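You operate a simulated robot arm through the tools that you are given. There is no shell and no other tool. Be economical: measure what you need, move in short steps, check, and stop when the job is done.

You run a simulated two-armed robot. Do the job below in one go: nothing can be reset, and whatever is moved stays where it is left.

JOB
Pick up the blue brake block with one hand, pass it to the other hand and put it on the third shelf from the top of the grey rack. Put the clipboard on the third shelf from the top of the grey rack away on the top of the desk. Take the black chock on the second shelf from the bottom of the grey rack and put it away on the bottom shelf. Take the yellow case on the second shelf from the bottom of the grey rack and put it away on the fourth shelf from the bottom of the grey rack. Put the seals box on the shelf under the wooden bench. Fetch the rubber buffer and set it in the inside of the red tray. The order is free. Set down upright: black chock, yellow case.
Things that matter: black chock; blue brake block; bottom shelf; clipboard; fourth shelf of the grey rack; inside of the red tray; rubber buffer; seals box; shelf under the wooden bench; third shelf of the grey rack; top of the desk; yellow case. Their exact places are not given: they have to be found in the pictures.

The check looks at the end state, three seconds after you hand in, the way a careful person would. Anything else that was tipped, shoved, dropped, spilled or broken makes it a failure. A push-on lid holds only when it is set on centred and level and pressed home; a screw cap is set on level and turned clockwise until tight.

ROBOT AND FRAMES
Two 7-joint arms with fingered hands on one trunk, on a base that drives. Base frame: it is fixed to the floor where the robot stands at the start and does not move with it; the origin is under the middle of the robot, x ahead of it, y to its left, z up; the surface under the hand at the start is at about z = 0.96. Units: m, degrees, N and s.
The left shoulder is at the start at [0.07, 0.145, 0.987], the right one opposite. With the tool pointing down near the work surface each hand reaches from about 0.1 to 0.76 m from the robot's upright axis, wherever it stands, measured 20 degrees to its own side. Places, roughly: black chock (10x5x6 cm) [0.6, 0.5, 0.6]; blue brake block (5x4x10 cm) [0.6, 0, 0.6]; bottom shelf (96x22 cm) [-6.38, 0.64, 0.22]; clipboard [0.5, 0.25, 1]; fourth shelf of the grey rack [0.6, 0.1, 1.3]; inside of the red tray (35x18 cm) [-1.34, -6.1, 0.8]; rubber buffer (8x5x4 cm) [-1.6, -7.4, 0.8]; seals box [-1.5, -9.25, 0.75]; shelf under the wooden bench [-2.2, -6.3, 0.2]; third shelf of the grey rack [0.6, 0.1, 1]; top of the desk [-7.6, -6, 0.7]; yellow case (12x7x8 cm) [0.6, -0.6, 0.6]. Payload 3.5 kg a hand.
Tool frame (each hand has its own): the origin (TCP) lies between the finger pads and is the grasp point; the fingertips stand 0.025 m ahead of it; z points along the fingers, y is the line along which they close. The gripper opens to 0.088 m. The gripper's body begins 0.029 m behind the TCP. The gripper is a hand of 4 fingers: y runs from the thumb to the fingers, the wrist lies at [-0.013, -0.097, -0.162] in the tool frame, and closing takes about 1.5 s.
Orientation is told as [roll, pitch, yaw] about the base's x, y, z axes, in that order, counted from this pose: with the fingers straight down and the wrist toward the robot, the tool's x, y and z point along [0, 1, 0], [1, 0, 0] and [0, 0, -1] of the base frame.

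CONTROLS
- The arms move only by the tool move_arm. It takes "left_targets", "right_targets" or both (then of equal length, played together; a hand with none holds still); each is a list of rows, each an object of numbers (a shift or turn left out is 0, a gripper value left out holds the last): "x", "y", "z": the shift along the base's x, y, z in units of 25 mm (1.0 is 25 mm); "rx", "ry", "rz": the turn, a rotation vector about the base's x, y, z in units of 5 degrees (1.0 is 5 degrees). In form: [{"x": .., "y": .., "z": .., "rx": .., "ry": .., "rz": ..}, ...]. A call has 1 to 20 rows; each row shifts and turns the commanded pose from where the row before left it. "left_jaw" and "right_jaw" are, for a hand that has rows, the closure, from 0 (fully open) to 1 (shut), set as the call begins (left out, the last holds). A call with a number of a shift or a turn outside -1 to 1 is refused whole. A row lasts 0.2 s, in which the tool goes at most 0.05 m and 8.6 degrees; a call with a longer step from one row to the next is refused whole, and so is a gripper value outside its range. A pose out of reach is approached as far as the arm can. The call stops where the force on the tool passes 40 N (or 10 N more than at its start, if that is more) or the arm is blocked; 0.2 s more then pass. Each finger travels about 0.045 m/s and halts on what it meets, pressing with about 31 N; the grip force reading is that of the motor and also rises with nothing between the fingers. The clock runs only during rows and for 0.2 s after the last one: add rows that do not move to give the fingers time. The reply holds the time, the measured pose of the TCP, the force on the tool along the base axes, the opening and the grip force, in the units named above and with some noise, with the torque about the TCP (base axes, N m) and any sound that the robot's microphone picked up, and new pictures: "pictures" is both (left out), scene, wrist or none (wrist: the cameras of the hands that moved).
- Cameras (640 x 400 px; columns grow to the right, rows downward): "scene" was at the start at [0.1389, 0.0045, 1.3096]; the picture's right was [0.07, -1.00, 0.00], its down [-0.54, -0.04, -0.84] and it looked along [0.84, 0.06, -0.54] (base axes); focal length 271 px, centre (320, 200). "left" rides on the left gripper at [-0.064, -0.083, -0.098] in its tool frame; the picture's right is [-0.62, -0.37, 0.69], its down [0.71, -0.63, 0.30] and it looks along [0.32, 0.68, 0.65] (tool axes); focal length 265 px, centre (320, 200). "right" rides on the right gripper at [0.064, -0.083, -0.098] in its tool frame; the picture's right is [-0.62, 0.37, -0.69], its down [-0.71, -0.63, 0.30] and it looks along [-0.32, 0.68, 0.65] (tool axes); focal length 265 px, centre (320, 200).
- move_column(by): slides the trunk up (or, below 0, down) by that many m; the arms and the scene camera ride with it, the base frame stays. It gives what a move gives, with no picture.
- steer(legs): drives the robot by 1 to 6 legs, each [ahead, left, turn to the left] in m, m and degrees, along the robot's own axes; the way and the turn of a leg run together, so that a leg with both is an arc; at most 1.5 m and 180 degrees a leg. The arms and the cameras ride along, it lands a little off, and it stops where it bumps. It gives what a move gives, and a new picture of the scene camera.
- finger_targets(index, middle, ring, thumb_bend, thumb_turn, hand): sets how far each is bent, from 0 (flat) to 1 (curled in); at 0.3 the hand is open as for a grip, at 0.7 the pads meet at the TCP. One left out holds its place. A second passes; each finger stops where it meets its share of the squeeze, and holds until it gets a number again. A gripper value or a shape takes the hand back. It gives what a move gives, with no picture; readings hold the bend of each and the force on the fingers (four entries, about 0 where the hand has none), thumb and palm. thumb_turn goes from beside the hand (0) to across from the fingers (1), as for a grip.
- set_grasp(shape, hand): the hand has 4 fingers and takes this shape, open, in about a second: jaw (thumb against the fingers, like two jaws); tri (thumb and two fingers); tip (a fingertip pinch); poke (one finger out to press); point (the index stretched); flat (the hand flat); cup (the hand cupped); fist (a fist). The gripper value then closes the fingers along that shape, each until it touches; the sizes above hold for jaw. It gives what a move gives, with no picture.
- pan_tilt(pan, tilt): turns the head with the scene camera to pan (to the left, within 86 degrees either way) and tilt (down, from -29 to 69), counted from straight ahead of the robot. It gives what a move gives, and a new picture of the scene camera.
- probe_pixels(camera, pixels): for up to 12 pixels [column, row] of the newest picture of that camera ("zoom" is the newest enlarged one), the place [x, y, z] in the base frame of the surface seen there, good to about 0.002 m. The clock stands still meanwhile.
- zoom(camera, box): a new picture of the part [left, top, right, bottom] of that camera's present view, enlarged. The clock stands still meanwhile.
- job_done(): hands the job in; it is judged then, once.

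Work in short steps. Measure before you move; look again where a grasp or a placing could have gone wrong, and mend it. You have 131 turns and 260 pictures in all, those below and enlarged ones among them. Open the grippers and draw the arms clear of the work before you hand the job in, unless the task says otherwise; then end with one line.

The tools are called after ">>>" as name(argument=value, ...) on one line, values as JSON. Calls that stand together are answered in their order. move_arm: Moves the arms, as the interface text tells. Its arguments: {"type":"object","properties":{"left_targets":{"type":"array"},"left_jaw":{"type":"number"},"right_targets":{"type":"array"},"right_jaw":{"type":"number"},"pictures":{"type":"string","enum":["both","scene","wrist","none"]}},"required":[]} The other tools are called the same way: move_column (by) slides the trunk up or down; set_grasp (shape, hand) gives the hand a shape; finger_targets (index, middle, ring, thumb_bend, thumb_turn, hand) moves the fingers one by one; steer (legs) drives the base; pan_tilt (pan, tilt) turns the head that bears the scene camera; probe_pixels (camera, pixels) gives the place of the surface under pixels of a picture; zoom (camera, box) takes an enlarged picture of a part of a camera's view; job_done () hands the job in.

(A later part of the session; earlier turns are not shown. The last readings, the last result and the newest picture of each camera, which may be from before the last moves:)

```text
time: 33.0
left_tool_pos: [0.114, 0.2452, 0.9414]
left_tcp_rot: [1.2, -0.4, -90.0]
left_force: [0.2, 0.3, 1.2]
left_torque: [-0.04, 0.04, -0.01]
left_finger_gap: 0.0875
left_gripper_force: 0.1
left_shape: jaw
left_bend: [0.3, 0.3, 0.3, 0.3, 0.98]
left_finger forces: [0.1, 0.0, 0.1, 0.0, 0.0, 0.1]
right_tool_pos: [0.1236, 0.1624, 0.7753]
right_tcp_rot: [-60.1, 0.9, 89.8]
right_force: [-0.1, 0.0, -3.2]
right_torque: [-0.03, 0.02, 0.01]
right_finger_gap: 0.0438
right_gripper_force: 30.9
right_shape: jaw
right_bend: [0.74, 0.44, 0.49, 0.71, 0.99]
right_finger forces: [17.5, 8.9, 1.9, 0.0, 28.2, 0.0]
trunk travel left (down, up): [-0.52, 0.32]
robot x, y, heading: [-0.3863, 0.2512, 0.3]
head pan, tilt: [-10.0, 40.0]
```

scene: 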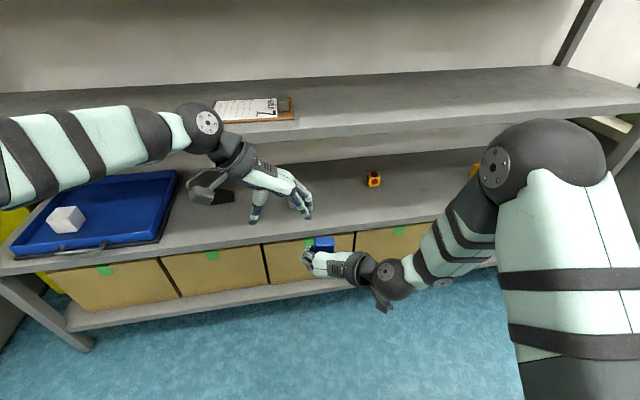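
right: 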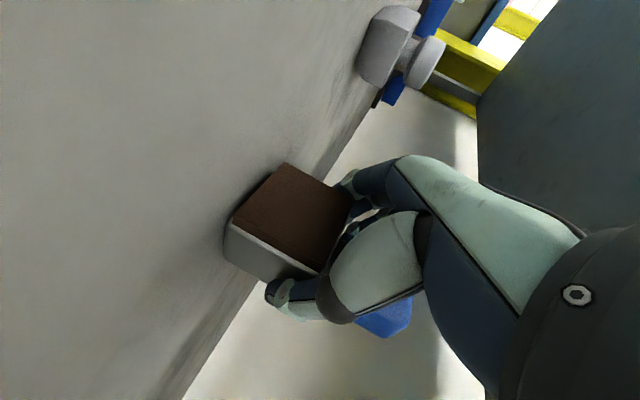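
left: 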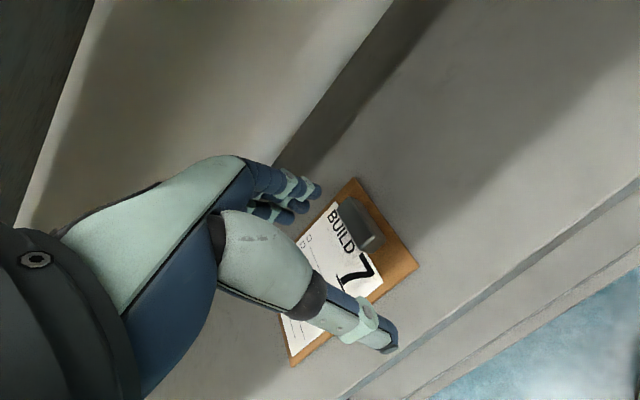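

Contact is gone. Move left over the block centre and down to z 0.87.

>>> move_arm(left_targets=[{"x": 0.18, "y": -0.86, "rx": -0.06}, {"x": 0.18, "y": -0.86, "rx": -0.06}, {"x": 0.18, "y": -0.86, "rx": -0.06}, {"x": 0.18, "y": -0.86, "rx": -0.06}, {"z": -0.7}, {"z": -0.7}, {"z": -0.7}, {"z": -0.7}], pictures="scene")

>>> zoom(camera="left", box=[160, 100, 480, 300])

>>> zoom(camera="scene", box=[240, 180, 400, 280])

>>> zoom(camera="right", box=[0, 0, 640, 400])

```text
time: 34.8
left_tool_pos: [0.1317, 0.1597, 0.8695]
left_tcp_rot: [1.2, -1.6, -89.7]
left_force: [0.2, 0.4, -0.2]
left_torque: [0.0, -0.03, 0.02]
left_finger_gap: 0.0877
left_gripper_force: 0.1
left_shape: jaw
left_bend: [0.3, 0.3, 0.3, 0.3, 0.98]
left_finger forces: [0.0, 0.1, 0.0, 0.1, 0.0, 0.0]
right_tool_pos: [0.1233, 0.1623, 0.776]
right_tcp_rot: [-60.1, 1.0, 89.8]
right_force: [-0.8, 0.8, -2.3]
right_torque: [-0.02, -0.01, 0.0]
right_finger_gap: 0.0435
right_gripper_force: 31.7
right_shape: jaw
right_bend: [0.74, 0.44, 0.49, 0.71, 0.99]
right_finger forces: [17.5, 8.9, 1.9, 0.0, 28.3, 0.1]
trunk travel left (down, up): [-0.52, 0.32]
robot x, y, heading: [-0.3863, 0.2466, 0.1]
head pan, tilt: [-10.0, 40.0]
```

scene: 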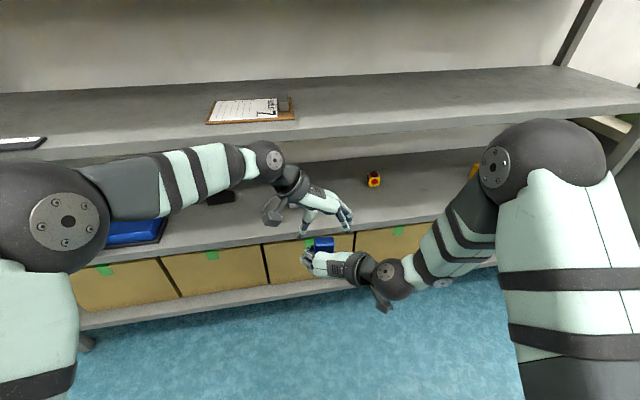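

```text
2.00 times, centred on (320, 200) of left
```

zoom: 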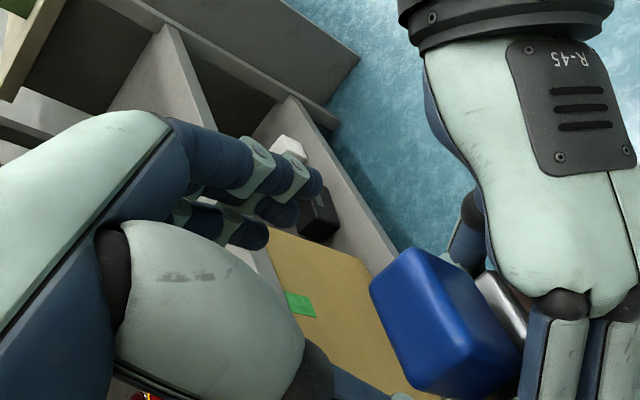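

```text
4.00 times, centred on (320, 230) of scene
```

zoom: 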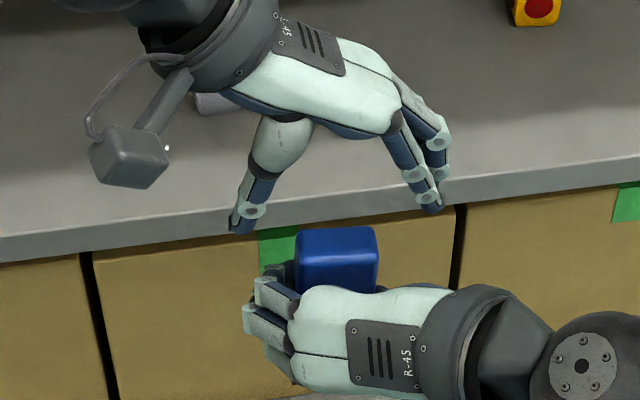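

```text
1.00 times, centred on (320, 200) of right (not enlarged: the box is as wide or as high as the picture)
```

zoom: 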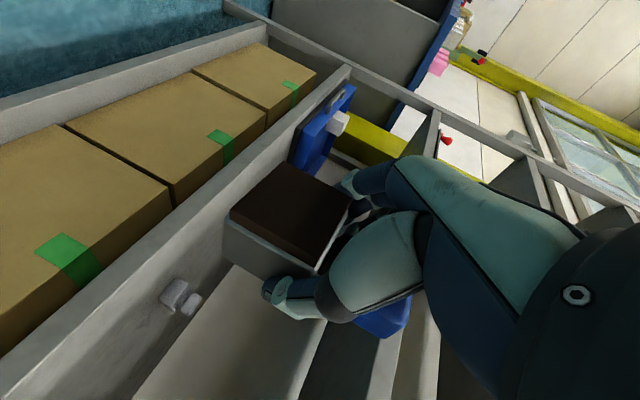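

Blue top stands clear above the right hand and between left thumb and fingers. Lower the left 48 mm.

>>> move_arm(left_targets=[{"z": -0.5}, {"z": -0.5}, {"z": -0.5}, {"z": -0.42}], pictures="none")

>>> zoom(camera="scene", box=[240, 180, 400, 280])

>>> zoom(camera="left", box=[160, 100, 480, 300])

```text
time: 35.8
left_tool_pos: [0.1312, 0.1594, 0.8227]
left_tcp_rot: [1.2, -1.6, -89.8]
left_force: [0.2, 1.0, 0.2]
left_torque: [0.03, -0.01, -0.04]
left_finger_gap: 0.088
left_gripper_force: 0.0
left_shape: jaw
left_bend: [0.3, 0.3, 0.3, 0.3, 0.98]
left_finger forces: [0.0, 0.1, 0.0, 0.0, 0.0, 0.1]
right_tool_pos: [0.1236, 0.1616, 0.7745]
right_tcp_rot: [-60.1, 0.9, 89.9]
right_force: [-0.1, -0.2, -3.6]
right_torque: [0.01, 0.04, 0.03]
right_finger_gap: 0.044
right_gripper_force: 31.2
right_shape: jaw
right_bend: [0.74, 0.44, 0.49, 0.71, 0.99]
right_finger forces: [17.5, 8.9, 2.0, 0.1, 28.2, 0.0]
trunk travel left (down, up): [-0.52, 0.32]
robot x, y, heading: [-0.3861, 0.2471, 0.3]
head pan, tilt: [-10.0, 40.0]
```

```text
4.00 times, centred on (320, 230) of scene
```

zoom: 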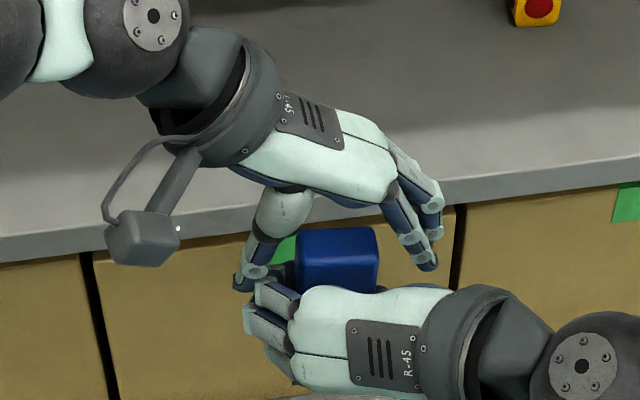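

```text
2.00 times, centred on (320, 200) of left
```

zoom: 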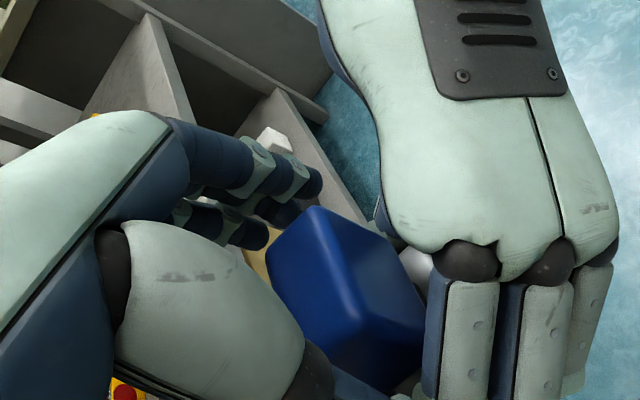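

Positioned well; close the left hand.

>>> move_arm(left_targets=[{}, {}, {}, {}, {}, {}, {}, {}], left_jaw=1, pictures="none")

>>> zoom(camera="scene", box=[240, 180, 400, 280])

```text
time: 37.6
left_tool_pos: [0.1302, 0.1593, 0.8236]
left_tcp_rot: [1.3, -1.8, -89.9]
left_force: [3.6, -4.2, 10.7]
left_torque: [0.19, -0.19, 0.0]
left_finger_gap: 0.048
left_gripper_force: 31.3
left_shape: jaw
left_bend: [0.74, 0.53, 0.6, 0.52, 1.0]
left_finger forces: [18.0, 10.9, 0.0, 0.1, 30.8, 0.0]
right_tool_pos: [0.1225, 0.1618, 0.7751]
right_tcp_rot: [-60.0, 0.8, 89.9]
right_force: [-3.4, 5.3, -12.9]
right_torque: [-0.41, 0.15, 0.05]
right_finger_gap: 0.0443
right_gripper_force: 30.6
right_shape: jaw
right_bend: [0.74, 0.43, 0.48, 0.72, 1.0]
right_finger forces: [19.4, 10.2, 12.0, 0.0, 27.8, 0.0]
trunk travel left (down, up): [-0.52, 0.32]
robot x, y, heading: [-0.3876, 0.2456, 0.2]
head pan, tilt: [-10.0, 40.0]
```

```text
4.00 times, centred on (320, 230) of scene
```

zoom: 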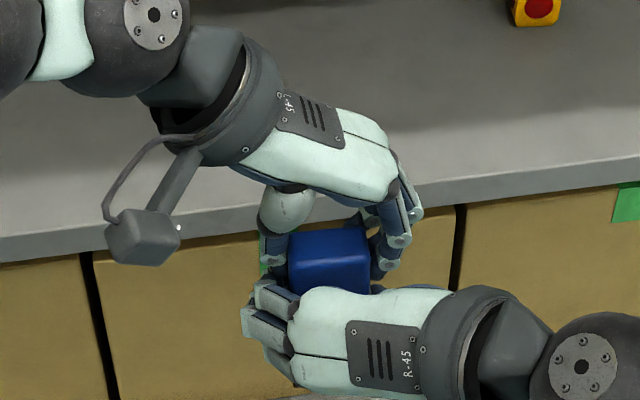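

Left grips it (31 N). Open the right hand and draw it straight back.

>>> move_arm(right_targets=[{}, {}, {}, {}, {}, {}, {"z": -0.1}, {"x": -0.4, "z": -0.1}, {"x": -0.6, "z": -0.1}, {"x": -0.8}, {"x": -0.8}, {"x": -0.8}], right_jaw=0, pictures="scene")

>>> zoom(camera="scene", box=[240, 180, 400, 280])

```text
time: 40.2
left_tool_pos: [0.131, 0.1597, 0.8229]
left_tcp_rot: [1.2, -1.6, -89.8]
left_force: [-1.0, 0.4, -0.5]
left_torque: [-0.02, -0.02, -0.02]
left_finger_gap: 0.0471
left_gripper_force: 30.6
left_shape: jaw
left_bend: [0.74, 0.54, 0.6, 0.52, 1.0]
left_finger forces: [16.8, 8.4, 0.0, 0.0, 25.2, 0.1]
right_tool_pos: [0.0385, 0.1633, 0.7677]
right_tcp_rot: [-60.1, 0.9, 89.8]
right_force: [-0.2, 0.5, -0.2]
right_torque: [0.0, -0.03, -0.01]
right_finger_gap: 0.0876
right_gripper_force: 0.0
right_shape: jaw
right_bend: [0.3, 0.3, 0.3, 0.3, 0.98]
right_finger forces: [0.0, 0.0, 0.0, 0.0, 0.0, 0.0]
trunk travel left (down, up): [-0.52, 0.32]
robot x, y, heading: [-0.3893, 0.2512, 0.0]
head pan, tilt: [-10.0, 40.0]
```

scene: 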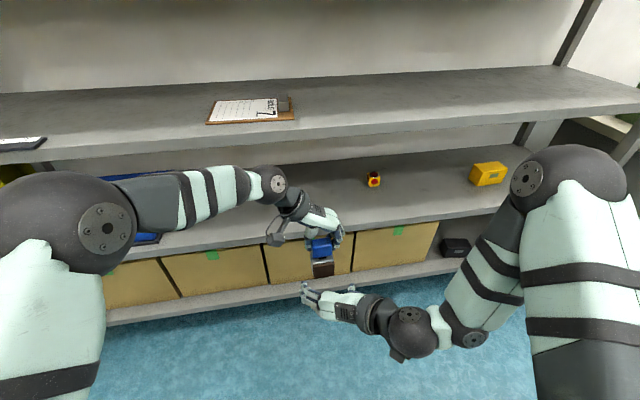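

```text
4.00 times, centred on (320, 230) of scene
```

zoom: 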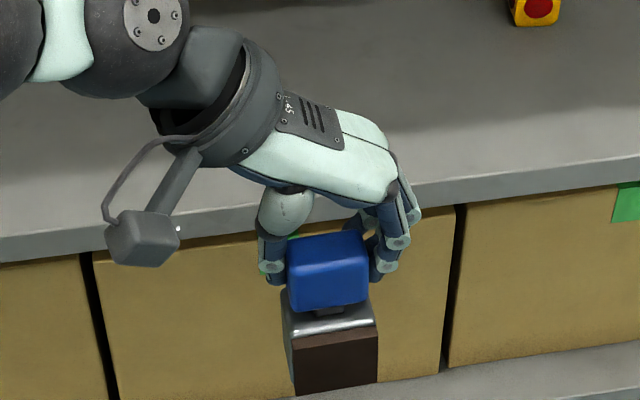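

Handed over: the left holds the blue top, the base hanging free. Move the right hand aside, raise the trunk 0.26 m and shift right 0.22 m so the block faces free space on the third shelf.

>>> move_arm(right_targets=[{"x": -0.4, "y": -0.8}, {"x": -0.4, "y": -0.8}, {"x": -0.4, "y": -0.8}, {"x": -0.4, "y": -0.8}, {"x": -0.4, "y": -0.8}, {"x": -0.4, "y": -0.8}, {"x": -0.4, "y": -0.8}, {"x": -0.4, "y": -0.8}], pictures="none")

>>> move_column(by=0.27)

>>> steer(legs=[[0, -0.23, 0], [0.37, 0, 0]])

```text
time: 42.0
left_tool_pos: [0.1291, 0.1593, 0.8231]
left_tcp_rot: [1.2, -1.6, -89.9]
left_force: [0.0, -0.4, -0.8]
left_torque: [-0.01, -0.04, 0.03]
left_finger_gap: 0.0474
left_gripper_force: 30.9
left_shape: jaw
left_bend: [0.74, 0.54, 0.6, 0.52, 1.0]
left_finger forces: [16.8, 8.3, 0.0, 0.0, 25.1, 0.0]
right_tool_pos: [0.0078, -0.0008, 0.7814]
right_tcp_rot: [-59.8, 0.9, 89.9]
right_force: [0.0, -0.7, -0.1]
right_torque: [0.01, 0.0, 0.01]
right_finger_gap: 0.0875
right_gripper_force: 0.1
right_shape: jaw
right_bend: [0.3, 0.3, 0.3, 0.3, 0.98]
right_finger forces: [0.0, 0.1, 0.0, 0.1, 0.1, 0.0]
right hand out of reach, approached as far as the arm can: row 1, 2, 3, 4, 5, 6, 7, 8
trunk travel left (down, up): [-0.52, 0.32]
robot x, y, heading: [-0.3882, 0.2481, 0.1]
head pan, tilt: [-10.0, 40.0]
```

```text
time: 44.8
left_tool_pos: [0.1309, 0.1606, 1.0938]
left_tcp_rot: [1.2, -1.6, -89.8]
left_force: [1.2, -0.8, -3.1]
left_torque: [-0.04, 0.02, -0.02]
left_finger_gap: 0.0475
left_gripper_force: 30.8
left_shape: jaw
left_bend: [0.74, 0.54, 0.6, 0.52, 1.0]
left_finger forces: [16.8, 8.3, 0.0, 0.0, 25.2, 0.0]
right_tool_pos: [0.0078, -0.0013, 1.0518]
right_tcp_rot: [-59.9, 0.8, 89.8]
right_force: [-0.4, -0.3, 0.3]
right_torque: [-0.02, 0.05, -0.01]
right_finger_gap: 0.0875
right_gripper_force: 0.1
right_shape: jaw
right_bend: [0.3, 0.3, 0.3, 0.3, 0.98]
right_finger forces: [0.0, 0.0, 0.0, 0.0, 0.0, 0.0]
trunk travel left (down, up): [-0.79, 0.05]
robot x, y, heading: [-0.3869, 0.2525, 0.4]
head pan, tilt: [-10.0, 40.0]
```

```text
time: 48.1
left_tool_pos: [0.3976, -0.0626, 1.0739]
left_tcp_rot: [-1.8, -0.7, -90.1]
left_force: [-0.4, 0.4, -3.4]
left_torque: [0.04, 0.0, 0.01]
left_finger_gap: 0.0469
left_gripper_force: 30.9
left_shape: jaw
left_bend: [0.74, 0.54, 0.6, 0.52, 1.0]
left_finger forces: [17.0, 8.3, 0.1, 0.0, 25.4, 0.1]
right_tool_pos: [0.2961, -0.2242, 1.0538]
right_tcp_rot: [-60.2, 0.9, 90.8]
right_force: [-0.4, -0.9, 0.5]
right_torque: [0.01, 0.0, 0.03]
right_finger_gap: 0.0873
right_gripper_force: 0.1
right_shape: jaw
right_bend: [0.3, 0.3, 0.3, 0.3, 0.98]
right_finger forces: [0.0, 0.1, 0.1, 0.1, 0.1, 0.0]
trunk travel left (down, up): [-0.79, 0.05]
robot x, y, heading: [-0.0965, 0.0214, 1.0]
head pan, tilt: [-10.0, 40.0]
stopped in leg 2: the robot was blocked; the commanded pose is now the measured one
```

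scene: 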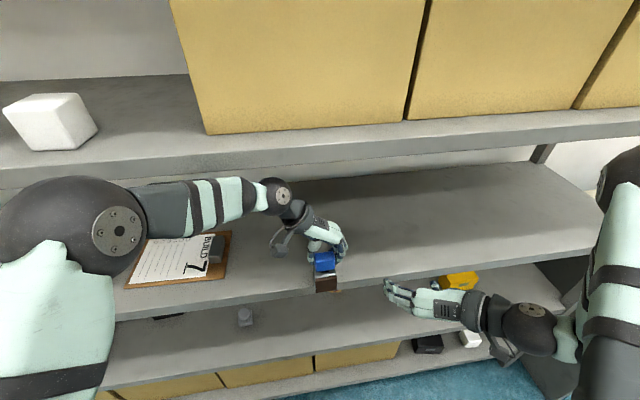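

Blocked: likely the left wrist against the fourth shelf's edge. Back off 6 cm and probe the shelf heights.

>>> steer(legs=[[-0.06, 0, -0.9]])

>>> probe_pixels(camera="scene", pixels=[[400, 155], [400, 146], [400, 128], [500, 110], [500, 130], [320, 268], [316, 262], [327, 283], [450, 230], [60, 150], [150, 150]])

```text
time: 49.0
left_tool_pos: [0.352, -0.0717, 1.068]
left_tcp_rot: [-2.2, -0.8, -90.7]
left_force: [0.7, 0.3, -3.9]
left_torque: [-0.01, 0.0, -0.01]
left_finger_gap: 0.0468
left_gripper_force: 31.1
left_shape: jaw
left_bend: [0.74, 0.54, 0.6, 0.52, 1.0]
left_finger forces: [16.9, 8.5, 0.0, 0.0, 25.3, 0.0]
right_tool_pos: [0.2458, -0.2309, 1.0465]
right_tcp_rot: [-59.5, 0.7, 89.9]
right_force: [1.2, -0.9, -0.4]
right_torque: [0.01, -0.01, 0.03]
right_finger_gap: 0.0874
right_gripper_force: 0.1
right_shape: jaw
right_bend: [0.3, 0.3, 0.3, 0.3, 0.98]
right_finger forces: [0.1, 0.0, 0.0, 0.0, 0.1, 0.0]
trunk travel left (down, up): [-0.79, 0.05]
robot x, y, heading: [-0.156, 0.0204, 0.1]
head pan, tilt: [-10.0, 40.0]
```

scene: 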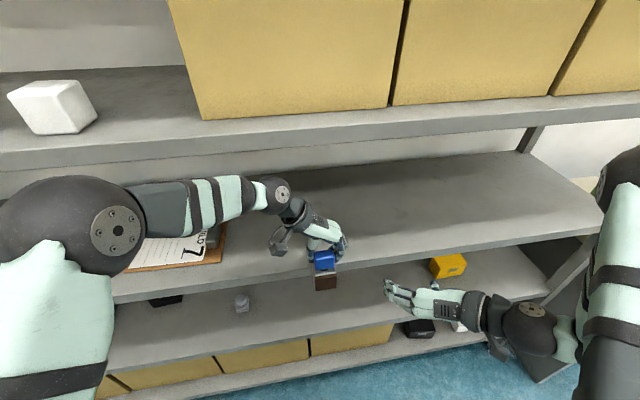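

```text
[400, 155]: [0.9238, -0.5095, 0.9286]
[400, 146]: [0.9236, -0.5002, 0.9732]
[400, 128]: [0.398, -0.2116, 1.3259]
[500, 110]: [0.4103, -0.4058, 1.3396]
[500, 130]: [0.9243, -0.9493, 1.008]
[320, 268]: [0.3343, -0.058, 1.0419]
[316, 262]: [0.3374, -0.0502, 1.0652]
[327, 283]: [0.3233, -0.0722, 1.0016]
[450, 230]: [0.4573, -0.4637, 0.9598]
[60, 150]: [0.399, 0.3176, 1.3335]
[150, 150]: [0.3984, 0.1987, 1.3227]
```

Shelf 4's underside is near 1.30. I probe the left forearm's height to see what touched.

>>> probe_pixels(camera="scene", pixels=[[90, 190], [150, 195], [200, 185], [240, 182], [275, 185], [280, 180], [300, 205], [330, 225], [324, 250], [318, 280], [333, 250]])

>>> zoom(camera="scene", box=[240, 160, 400, 300])

```text
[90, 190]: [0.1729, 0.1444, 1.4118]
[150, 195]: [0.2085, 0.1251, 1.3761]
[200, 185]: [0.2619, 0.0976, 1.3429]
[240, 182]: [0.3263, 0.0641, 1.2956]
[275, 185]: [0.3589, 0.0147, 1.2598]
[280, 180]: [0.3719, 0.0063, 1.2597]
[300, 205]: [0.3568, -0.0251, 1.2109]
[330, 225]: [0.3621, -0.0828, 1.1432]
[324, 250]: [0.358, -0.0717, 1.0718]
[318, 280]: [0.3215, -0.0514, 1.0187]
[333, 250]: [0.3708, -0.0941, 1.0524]
```

```text
2.86 times, centred on (320, 230) of scene
```

zoom: 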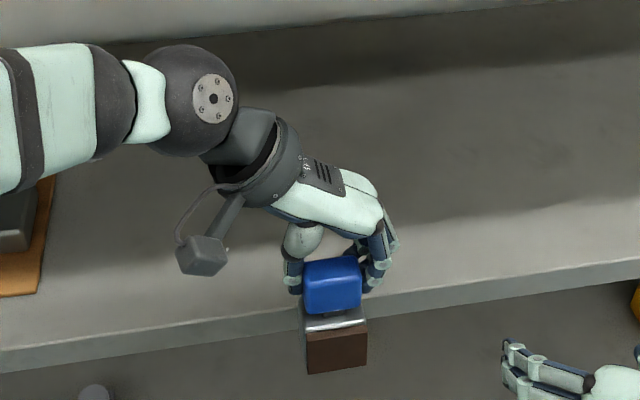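

The forearm slopes up to the elbow and hits shelf 4's edge. I'll back off 5 cm, lower the trunk 0.14 m, and raise the left hand by arm so its forearm lies flatter.

>>> steer(legs=[[-0.05, 0, 0]])

>>> move_column(by=-0.14)

>>> move_arm(left_targets=[{"z": 0.7, "rx": 0.1}, {"z": 0.7, "rx": 0.1}, {"z": 0.7, "rx": 0.1}, {"z": 0.7, "rx": 0.1}, {"z": 0.7}, {"z": 0.7}, {"z": 0.7}, {"z": 0.9}], pictures="scene")

```text
time: 50.0
left_tool_pos: [0.2999, -0.0729, 1.0709]
left_tcp_rot: [-2.1, -0.8, -90.8]
left_force: [0.4, 0.1, -3.0]
left_torque: [-0.03, 0.01, 0.01]
left_finger_gap: 0.047
left_gripper_force: 31.3
left_shape: jaw
left_bend: [0.74, 0.54, 0.6, 0.52, 1.0]
left_finger forces: [17.0, 8.4, 0.0, 0.0, 25.3, 0.0]
right_tool_pos: [0.1929, -0.2318, 1.0481]
right_tcp_rot: [-59.7, 0.7, 89.9]
right_force: [0.9, -0.9, -0.3]
right_torque: [-0.02, 0.0, 0.04]
right_finger_gap: 0.0876
right_gripper_force: 0.0
right_shape: jaw
right_bend: [0.3, 0.3, 0.3, 0.3, 0.98]
right_finger forces: [0.0, 0.1, 0.0, 0.1, 0.0, 0.0]
trunk travel left (down, up): [-0.79, 0.05]
robot x, y, heading: [-0.204, 0.0191, -0.1]
head pan, tilt: [-10.0, 40.0]
```

scene: 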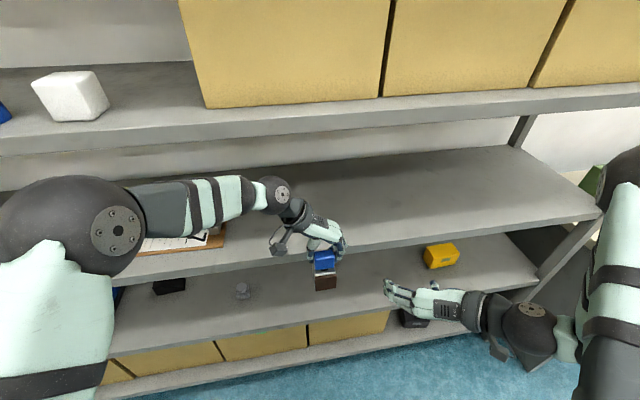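

```text
time: 51.6
left_tool_pos: [0.2954, -0.0734, 0.933]
left_tcp_rot: [-1.8, -0.7, -90.8]
left_force: [0.1, 0.8, -2.5]
left_torque: [-0.07, -0.01, 0.0]
left_finger_gap: 0.0472
left_gripper_force: 30.9
left_shape: jaw
left_bend: [0.74, 0.54, 0.6, 0.52, 1.0]
left_finger forces: [17.0, 8.2, 0.0, 0.0, 25.5, 0.1]
right_tool_pos: [0.1889, -0.2304, 0.9112]
right_tcp_rot: [-59.8, 0.8, 89.9]
right_force: [0.2, 0.2, -0.6]
right_torque: [-0.01, 0.0, -0.01]
right_finger_gap: 0.0874
right_gripper_force: 0.1
right_shape: jaw
right_bend: [0.3, 0.3, 0.3, 0.3, 0.98]
right_finger forces: [0.0, 0.0, 0.1, 0.0, 0.0, 0.0]
trunk travel left (down, up): [-0.65, 0.19]
robot x, y, heading: [-0.2053, 0.0221, -0.0]
head pan, tilt: [-10.0, 40.0]
```

```text
time: 53.5
left_tool_pos: [0.2939, -0.0723, 1.0776]
left_tcp_rot: [-1.8, 1.4, -90.8]
left_force: [0.0, -0.6, -2.2]
left_torque: [-0.03, -0.04, 0.02]
left_finger_gap: 0.0471
left_gripper_force: 30.9
left_shape: jaw
left_bend: [0.74, 0.54, 0.6, 0.52, 1.0]
left_finger forces: [17.0, 8.3, 0.1, 0.1, 25.2, 0.0]
right_tool_pos: [0.1883, -0.2304, 0.9109]
right_tcp_rot: [-59.8, 0.8, 89.9]
right_force: [-1.0, -0.5, 0.6]
right_torque: [0.0, 0.05, -0.02]
right_finger_gap: 0.0877
right_gripper_force: 0.0
right_shape: jaw
right_bend: [0.3, 0.3, 0.3, 0.3, 0.98]
right_finger forces: [0.0, 0.1, 0.0, 0.0, 0.0, 0.0]
trunk travel left (down, up): [-0.65, 0.19]
robot x, y, heading: [-0.202, 0.0205, -0.0]
head pan, tilt: [-10.0, 40.0]
```

scene: 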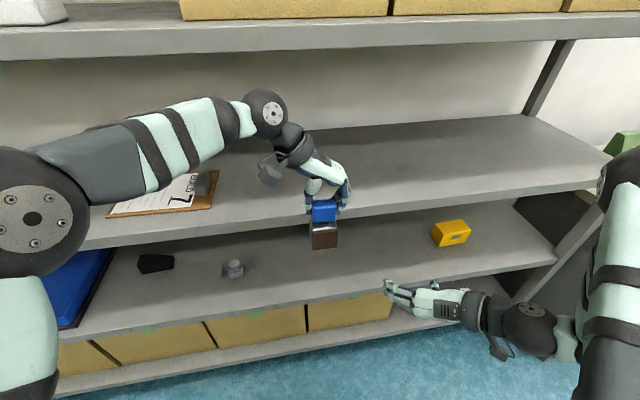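

The forearm is flatter now. Level the hand and extend 0.2 m into the shelf at z 1.077 (block bottom ≈0.978 over the 0.96 surface).

>>> move_arm(left_targets=[{"rx": -0.14, "ry": -0.18, "x": 0.8}, {"rx": -0.14, "ry": -0.18, "x": 0.8}, {"x": 0.8}, {"x": 0.8}, {"x": 0.8}, {"x": 0.8}, {"x": 0.8}, {"x": 0.8}, {"x": 0.8}, {"x": 0.8}], pictures="scene")

```text
time: 55.6
left_tool_pos: [0.3826, -0.0719, 1.077]
left_tcp_rot: [0.0, -0.1, -90.9]
left_force: [0.1, -0.2, -3.0]
left_torque: [-0.02, -0.02, 0.01]
left_finger_gap: 0.0467
left_gripper_force: 31.2
left_shape: jaw
left_bend: [0.74, 0.54, 0.6, 0.52, 1.0]
left_finger forces: [16.8, 8.2, 0.1, 0.1, 24.9, 0.1]
left hand out of reach, approached as far as the arm can: row 5, 6, 7, 8, 9, 10
right_tool_pos: [0.1893, -0.2301, 0.9105]
right_tcp_rot: [-60.0, 0.7, 89.9]
right_force: [0.1, -0.3, 0.2]
right_torque: [0.01, -0.03, 0.0]
right_finger_gap: 0.0875
right_gripper_force: 0.0
right_shape: jaw
right_bend: [0.3, 0.3, 0.3, 0.3, 0.98]
right_finger forces: [0.0, 0.1, 0.0, 0.0, 0.0, 0.0]
trunk travel left (down, up): [-0.65, 0.19]
robot x, y, heading: [-0.2081, 0.0198, 0.1]
head pan, tilt: [-10.0, 40.0]
```

scene: 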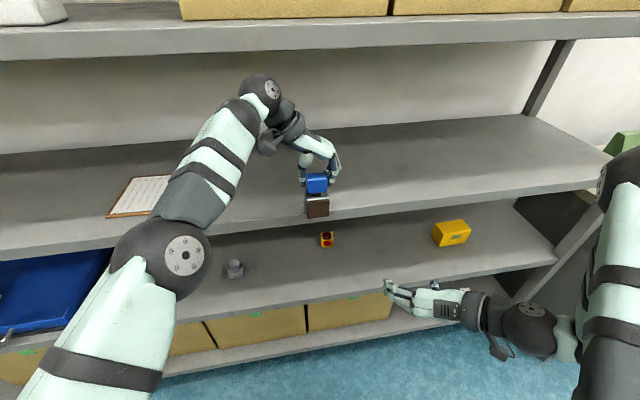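

Arm is at its reach limit but now slopes well below shelf 4. Check the wrist's top height, then drive 0.12 m ahead.

>>> probe_pixels(camera="scene", pixels=[[258, 77], [275, 82], [300, 51], [317, 215], [317, 200]])

>>> steer(legs=[[0.12, 0, 0]])

```text
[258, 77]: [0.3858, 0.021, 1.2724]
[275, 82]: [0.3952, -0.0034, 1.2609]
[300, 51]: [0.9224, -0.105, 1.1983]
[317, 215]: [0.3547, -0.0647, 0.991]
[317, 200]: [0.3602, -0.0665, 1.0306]
```

```text
time: 56.9
left_tool_pos: [0.4997, -0.0725, 1.0773]
left_tcp_rot: [0.1, -0.1, -90.9]
left_force: [-0.3, 0.9, -3.2]
left_torque: [-0.06, 0.02, 0.0]
left_finger_gap: 0.0468
left_gripper_force: 31.0
left_shape: jaw
left_bend: [0.74, 0.54, 0.6, 0.52, 1.0]
left_finger forces: [16.7, 8.2, 0.1, 0.1, 24.8, 0.1]
right_tool_pos: [0.3046, -0.2303, 0.9112]
right_tcp_rot: [-60.0, 0.8, 89.9]
right_force: [0.1, 0.2, 0.7]
right_torque: [-0.03, -0.03, 0.01]
right_finger_gap: 0.0875
right_gripper_force: 0.1
right_shape: jaw
right_bend: [0.3, 0.3, 0.3, 0.3, 0.98]
right_finger forces: [0.1, 0.0, 0.0, 0.0, 0.1, 0.0]
trunk travel left (down, up): [-0.65, 0.19]
robot x, y, heading: [-0.0888, 0.0221, 0.0]
head pan, tilt: [-10.0, 40.0]
```

scene: 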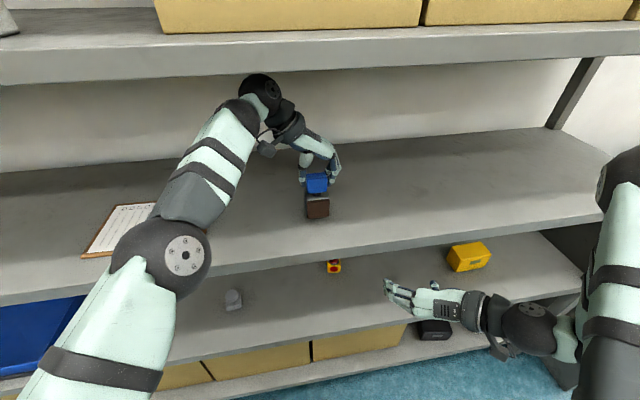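

Zoom to measure the remaining gap below the block.

>>> zoom(camera="scene", box=[270, 150, 370, 240])

>>> probe_pixels(camera="zoom", pixels=[[300, 300], [300, 306], [240, 306], [240, 298], [300, 230], [300, 330], [250, 120], [340, 115]])

```text
4.44 times, centred on (320, 195) of scene
```

zoom: 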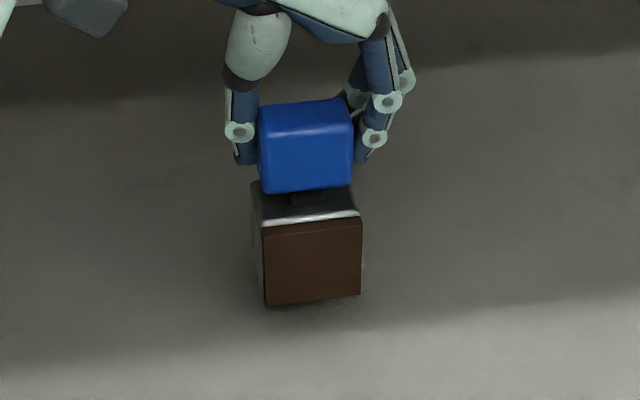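

```text
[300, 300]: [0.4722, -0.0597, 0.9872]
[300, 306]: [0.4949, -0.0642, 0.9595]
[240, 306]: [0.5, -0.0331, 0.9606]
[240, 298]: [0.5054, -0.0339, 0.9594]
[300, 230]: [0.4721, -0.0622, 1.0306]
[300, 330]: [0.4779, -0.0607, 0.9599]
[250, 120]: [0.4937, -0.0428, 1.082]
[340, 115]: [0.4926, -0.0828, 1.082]
```

Gap is about 23 mm and the block hangs plumb. Lower 23 mm in small steps.

>>> move_arm(left_targets=[{"z": -0.4}, {"z": -0.4}, {"z": -0.06}, {"z": -0.06}, {}], pictures="none")

>>> zoom(camera="scene", box=[270, 150, 370, 240])

>>> probe_pixels(camera="zoom", pixels=[[310, 335], [310, 328], [310, 325], [310, 320], [310, 345], [250, 150]])

```text
time: 58.1
left_tool_pos: [0.5, -0.0707, 1.0557]
left_tcp_rot: [0.1, -0.1, -90.7]
left_force: [1.1, -1.2, 5.6]
left_torque: [0.09, -0.08, -0.02]
left_finger_gap: 0.047
left_gripper_force: 31.0
left_shape: jaw
left_bend: [0.74, 0.54, 0.6, 0.52, 1.0]
left_finger forces: [16.7, 8.4, 0.0, 0.0, 25.7, 0.0]
right_tool_pos: [0.3062, -0.2298, 0.9114]
right_tcp_rot: [-59.9, 0.9, 89.9]
right_force: [0.2, 0.2, 0.3]
right_torque: [0.0, 0.04, -0.02]
right_finger_gap: 0.0875
right_gripper_force: 0.0
right_shape: jaw
right_bend: [0.3, 0.3, 0.3, 0.3, 0.98]
right_finger forces: [0.1, 0.0, 0.0, 0.0, 0.1, 0.0]
trunk travel left (down, up): [-0.65, 0.19]
robot x, y, heading: [-0.0858, 0.0198, 0.0]
head pan, tilt: [-10.0, 40.0]
```

```text
4.44 times, centred on (320, 195) of scene
```

zoom: 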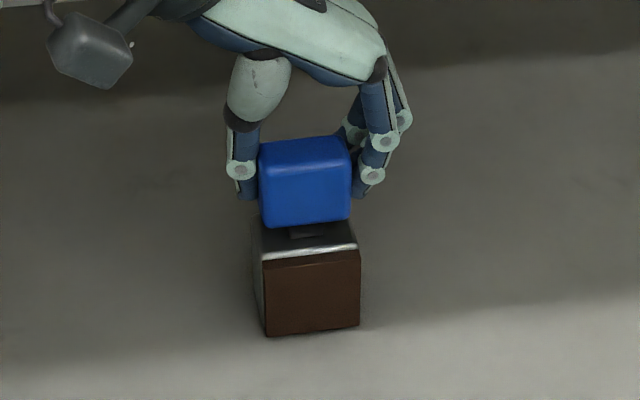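

```text
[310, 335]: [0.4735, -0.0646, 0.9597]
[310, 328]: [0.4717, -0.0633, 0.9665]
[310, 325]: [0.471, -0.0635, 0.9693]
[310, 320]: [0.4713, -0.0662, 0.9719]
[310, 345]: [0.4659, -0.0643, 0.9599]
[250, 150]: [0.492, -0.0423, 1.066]
```

Block is on the shelf (force changed from −3 to +5.6 N). Open the left hand and lift it 60 mm clear.

>>> move_arm(left_targets=[{}, {}, {}, {}, {}, {}, {}, {"z": 0.5}, {"z": 0.5}, {"z": 0.5}, {"z": 0.5}], left_jaw=0, pictures="scene")

```text
time: 60.5
left_tool_pos: [0.49, -0.0719, 1.103]
left_tcp_rot: [-0.1, -0.2, -90.8]
left_force: [-0.2, -0.5, 0.4]
left_torque: [-0.03, 0.0, 0.03]
left_finger_gap: 0.0873
left_gripper_force: 0.1
left_shape: jaw
left_bend: [0.3, 0.3, 0.3, 0.3, 0.98]
left_finger forces: [0.1, 0.0, 0.1, 0.0, 0.0, 0.0]
left hand out of reach, approached as far as the arm can: row 10, 11
right_tool_pos: [0.3074, -0.2305, 0.9104]
right_tcp_rot: [-60.0, 0.7, 89.9]
right_force: [0.5, 0.5, -0.2]
right_torque: [0.02, -0.02, -0.02]
right_finger_gap: 0.0879
right_gripper_force: 0.0
right_shape: jaw
right_bend: [0.3, 0.3, 0.3, 0.3, 0.98]
right_finger forces: [0.1, 0.0, 0.1, 0.0, 0.1, 0.0]
trunk travel left (down, up): [-0.65, 0.19]
robot x, y, heading: [-0.0908, 0.0238, -0.0]
head pan, tilt: [-10.0, 40.0]
```

scene: 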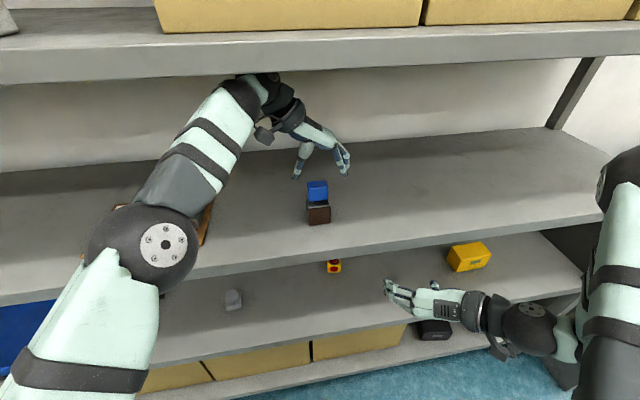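

Block stands upright on the third shelf. Back out 0.4 m, and look at the fourth shelf for free room.

>>> steer(legs=[[-0.5, 0, 0], [0, -0.35, 0]])

>>> move_column(by=0.15)

>>> pan_tilt(pan=0, tilt=15)

```text
time: 65.3
left_tool_pos: [-0.014, -0.4233, 1.1053]
left_tcp_rot: [-0.1, -0.1, -91.4]
left_force: [-0.1, 0.6, 1.0]
left_torque: [0.01, 0.03, -0.04]
left_finger_gap: 0.0875
left_gripper_force: 0.1
left_shape: jaw
left_bend: [0.3, 0.3, 0.3, 0.3, 0.98]
left_finger forces: [0.0, 0.1, 0.1, 0.1, 0.1, 0.1]
right_tool_pos: [-0.1995, -0.581, 0.9105]
right_tcp_rot: [-59.9, 1.0, 89.2]
right_force: [0.7, 0.5, 0.2]
right_torque: [0.01, 0.02, -0.02]
right_finger_gap: 0.0876
right_gripper_force: 0.0
right_shape: jaw
right_bend: [0.3, 0.3, 0.3, 0.3, 0.98]
right_finger forces: [0.1, 0.0, 0.0, 0.1, 0.1, 0.1]
trunk travel left (down, up): [-0.65, 0.19]
robot x, y, heading: [-0.5893, -0.3257, -0.6]
head pan, tilt: [-10.0, 40.0]
```

scene: 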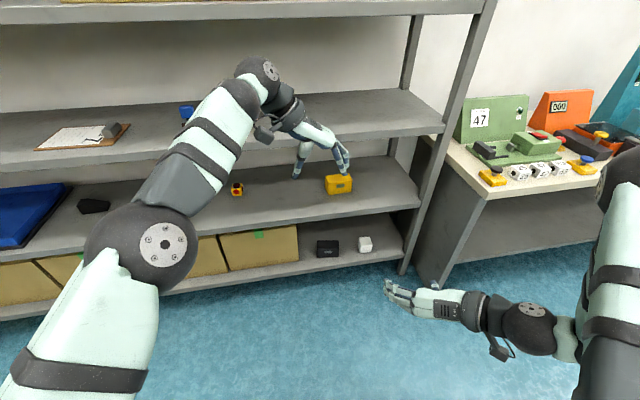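

```text
time: 67.0
left_tool_pos: [-0.0134, -0.4248, 1.2545]
left_tcp_rot: [0.0, -0.1, -91.4]
left_force: [-0.1, -0.7, 0.1]
left_torque: [0.01, -0.01, 0.02]
left_finger_gap: 0.0875
left_gripper_force: 0.1
left_shape: jaw
left_bend: [0.3, 0.3, 0.3, 0.3, 0.98]
left_finger forces: [0.1, 0.1, 0.1, 0.1, 0.0, 0.1]
right_tool_pos: [-0.1996, -0.5811, 1.0603]
right_tcp_rot: [-59.9, 0.9, 89.1]
right_force: [-0.5, 0.6, -0.7]
right_torque: [-0.02, -0.01, 0.02]
right_finger_gap: 0.0877
right_gripper_force: 0.1
right_shape: jaw
right_bend: [0.3, 0.3, 0.3, 0.3, 0.98]
right_finger forces: [0.0, 0.0, 0.1, 0.0, 0.1, 0.0]
trunk travel left (down, up): [-0.8, 0.04]
robot x, y, heading: [-0.589, -0.3273, -0.6]
head pan, tilt: [-10.0, 40.0]
```

```text
time: 67.9
left_tool_pos: [-0.0135, -0.4242, 1.2545]
left_tcp_rot: [0.0, -0.1, -91.5]
left_force: [-0.3, 0.1, 0.0]
left_torque: [-0.01, 0.0, 0.03]
left_finger_gap: 0.0875
left_gripper_force: 0.0
left_shape: jaw
left_bend: [0.3, 0.3, 0.3, 0.3, 0.98]
left_finger forces: [0.0, 0.0, 0.0, 0.0, 0.0, 0.1]
right_tool_pos: [-0.2008, -0.5822, 1.0611]
right_tcp_rot: [-59.8, 0.8, 89.2]
right_force: [0.3, -0.5, -0.4]
right_torque: [-0.03, -0.02, -0.03]
right_finger_gap: 0.0875
right_gripper_force: 0.0
right_shape: jaw
right_bend: [0.3, 0.3, 0.3, 0.3, 0.98]
right_finger forces: [0.0, 0.1, 0.0, 0.1, 0.1, 0.0]
trunk travel left (down, up): [-0.8, 0.04]
robot x, y, heading: [-0.5888, -0.3257, -0.6]
head pan, tilt: [0.0, 15.0]
```

scene: 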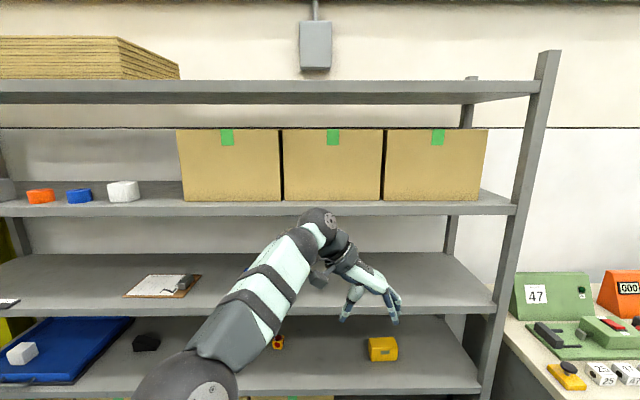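

I probe the fourth shelf's occupied and free stretches.

>>> probe_pixels(camera="scene", pixels=[[490, 195], [505, 205], [482, 185], [181, 192], [176, 198], [138, 192], [108, 198], [150, 198], [90, 195], [50, 195], [15, 195], [160, 190]])

>>> zoom(camera="scene", box=[0, 120, 220, 230])

>>> zoom(camera="scene", box=[320, 320, 460, 400])

```text
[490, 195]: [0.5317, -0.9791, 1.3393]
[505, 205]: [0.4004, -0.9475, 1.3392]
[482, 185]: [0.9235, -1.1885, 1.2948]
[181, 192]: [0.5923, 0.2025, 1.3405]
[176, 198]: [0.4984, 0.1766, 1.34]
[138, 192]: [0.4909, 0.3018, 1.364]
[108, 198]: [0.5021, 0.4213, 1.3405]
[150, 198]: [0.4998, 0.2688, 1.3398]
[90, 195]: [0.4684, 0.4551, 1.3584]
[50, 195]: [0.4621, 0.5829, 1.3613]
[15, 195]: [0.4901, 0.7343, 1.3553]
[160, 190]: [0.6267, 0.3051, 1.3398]
```

```text
2.91 times, centred on (110, 175) of scene
```

zoom: 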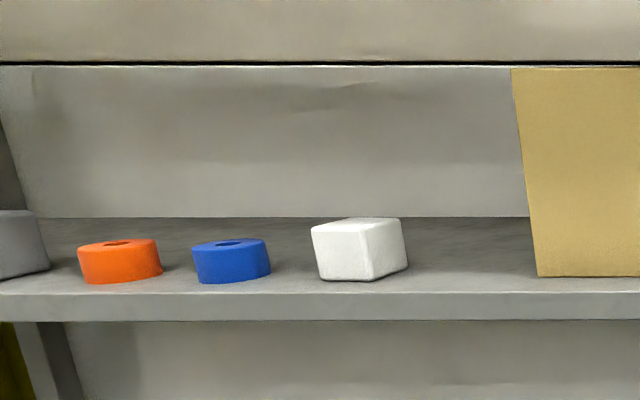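

```text
4.57 times, centred on (390, 360) of scene
```

zoom: 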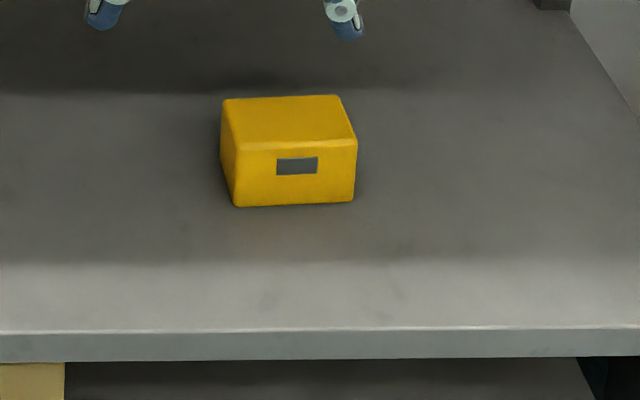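

The case's long side runs along y, so I'll grip across its depth (x) with fingers down. Probe its corners.

>>> probe_pixels(camera="zoom", pixels=[[245, 195], [345, 190], [240, 160], [350, 155], [240, 135], [345, 130], [230, 105], [332, 102], [280, 100], [285, 130]])

```text
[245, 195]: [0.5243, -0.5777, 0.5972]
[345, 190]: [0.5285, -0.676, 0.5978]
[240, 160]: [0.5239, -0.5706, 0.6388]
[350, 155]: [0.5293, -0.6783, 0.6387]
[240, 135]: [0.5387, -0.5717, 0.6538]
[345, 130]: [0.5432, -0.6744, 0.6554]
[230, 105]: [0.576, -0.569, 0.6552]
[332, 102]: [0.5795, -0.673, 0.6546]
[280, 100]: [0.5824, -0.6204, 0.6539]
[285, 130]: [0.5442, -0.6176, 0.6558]
```

Case: front x≈0.526, depth 7 cm → centre [0.562,−0.623], top 0.655, yaw ≈+3°. Lower trunk 0.53 m, turn the right hand fingers-down, and fold the left back.

>>> move_column(by=-0.53)

>>> move_arm(right_targets=[{"rx": 0.5586, "ry": 0.599, "rz": -0.9675, "x": 0.4, "z": 0.44}, {"rx": 0.5586, "ry": 0.599, "rz": -0.9675, "x": 0.4, "z": 0.44}, {"rx": 0.5586, "ry": 0.599, "rz": -0.9675, "x": 0.4, "z": 0.44}, {"rx": 0.5586, "ry": 0.599, "rz": -0.9675, "x": 0.4, "z": 0.44}, {"rx": 0.5586, "ry": 0.599, "rz": -0.9675, "x": 0.4, "z": 0.44}, {"rx": 0.5586, "ry": 0.599, "rz": -0.9675, "x": 0.4, "z": 0.44}, {"rx": 0.5586, "ry": 0.599, "rz": -0.9675, "x": 0.4, "z": 0.44}, {"rx": 0.5586, "ry": 0.599, "rz": -0.9675, "x": 0.4, "z": 0.44}, {"rx": 0.5586, "ry": 0.599, "rz": -0.9675, "x": 0.4, "z": 0.44}, {"rx": 0.5586, "ry": 0.599, "rz": -0.9675, "x": 0.4, "z": 0.44}, {"rx": 0.5586, "ry": 0.599, "rz": -0.9675, "x": 0.4, "z": 0.44}, {"rx": 0.5586, "ry": 0.599, "rz": -0.9675, "x": 0.4, "z": 0.44}, {"rx": 0.5586, "ry": 0.599, "rz": -0.9675, "x": 0.4, "z": 0.44}, {"rx": 0.5586, "ry": 0.599, "rz": -0.9675, "x": 0.4, "z": 0.44}, {"rx": 0.5586, "ry": 0.599, "rz": -0.9675, "x": 0.4, "z": 0.44}, {"rx": 0.5586, "ry": 0.599, "rz": -0.9675, "x": 0.4, "z": 0.44}], left_targets=[{"y": 0.7}, {"y": 0.7}, {"y": 0.7}, {"y": 0.7}, {"y": 0.7, "x": -0.8}, {"y": 0.7, "x": -0.8}, {"y": 0.7, "x": -0.8}, {"y": 0.7, "x": -0.8}, {"y": 0.7, "x": -0.8}, {"y": 0.7, "x": -0.8}, {"x": -0.8}, {"x": -0.8}, {"x": -0.8}, {"x": -0.8}, {"x": -0.8}, {"x": -0.8}], pictures="scene")

```text
refused: -0.53 is not a number from -0.4 to 0.4
```

```text
time: 71.3
left_tool_pos: [-0.254, -0.25, 1.2544]
left_tcp_rot: [0.1, -0.2, -91.4]
left_force: [-0.5, 0.5, 0.9]
left_torque: [-0.01, 0.0, 0.01]
left_finger_gap: 0.088
left_gripper_force: 0.1
left_shape: jaw
left_bend: [0.3, 0.3, 0.3, 0.3, 0.98]
left_finger forces: [0.0, 0.0, 0.0, 0.0, 0.0, 0.0]
right_tool_pos: [-0.0406, -0.5819, 1.2379]
right_tcp_rot: [0.2, 1.3, 4.2]
right_force: [1.0, -0.1, 0.4]
right_torque: [0.02, 0.0, 0.03]
right_finger_gap: 0.0877
right_gripper_force: 0.0
right_shape: jaw
right_bend: [0.3, 0.3, 0.3, 0.3, 0.98]
right_finger forces: [0.0, 0.0, 0.0, 0.1, 0.0, 0.0]
trunk travel left (down, up): [-0.8, 0.04]
robot x, y, heading: [-0.5924, -0.3272, -0.8]
head pan, tilt: [0.0, 15.0]
```

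scene: 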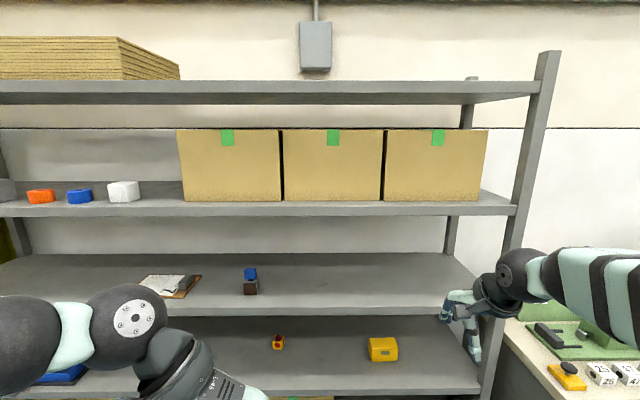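

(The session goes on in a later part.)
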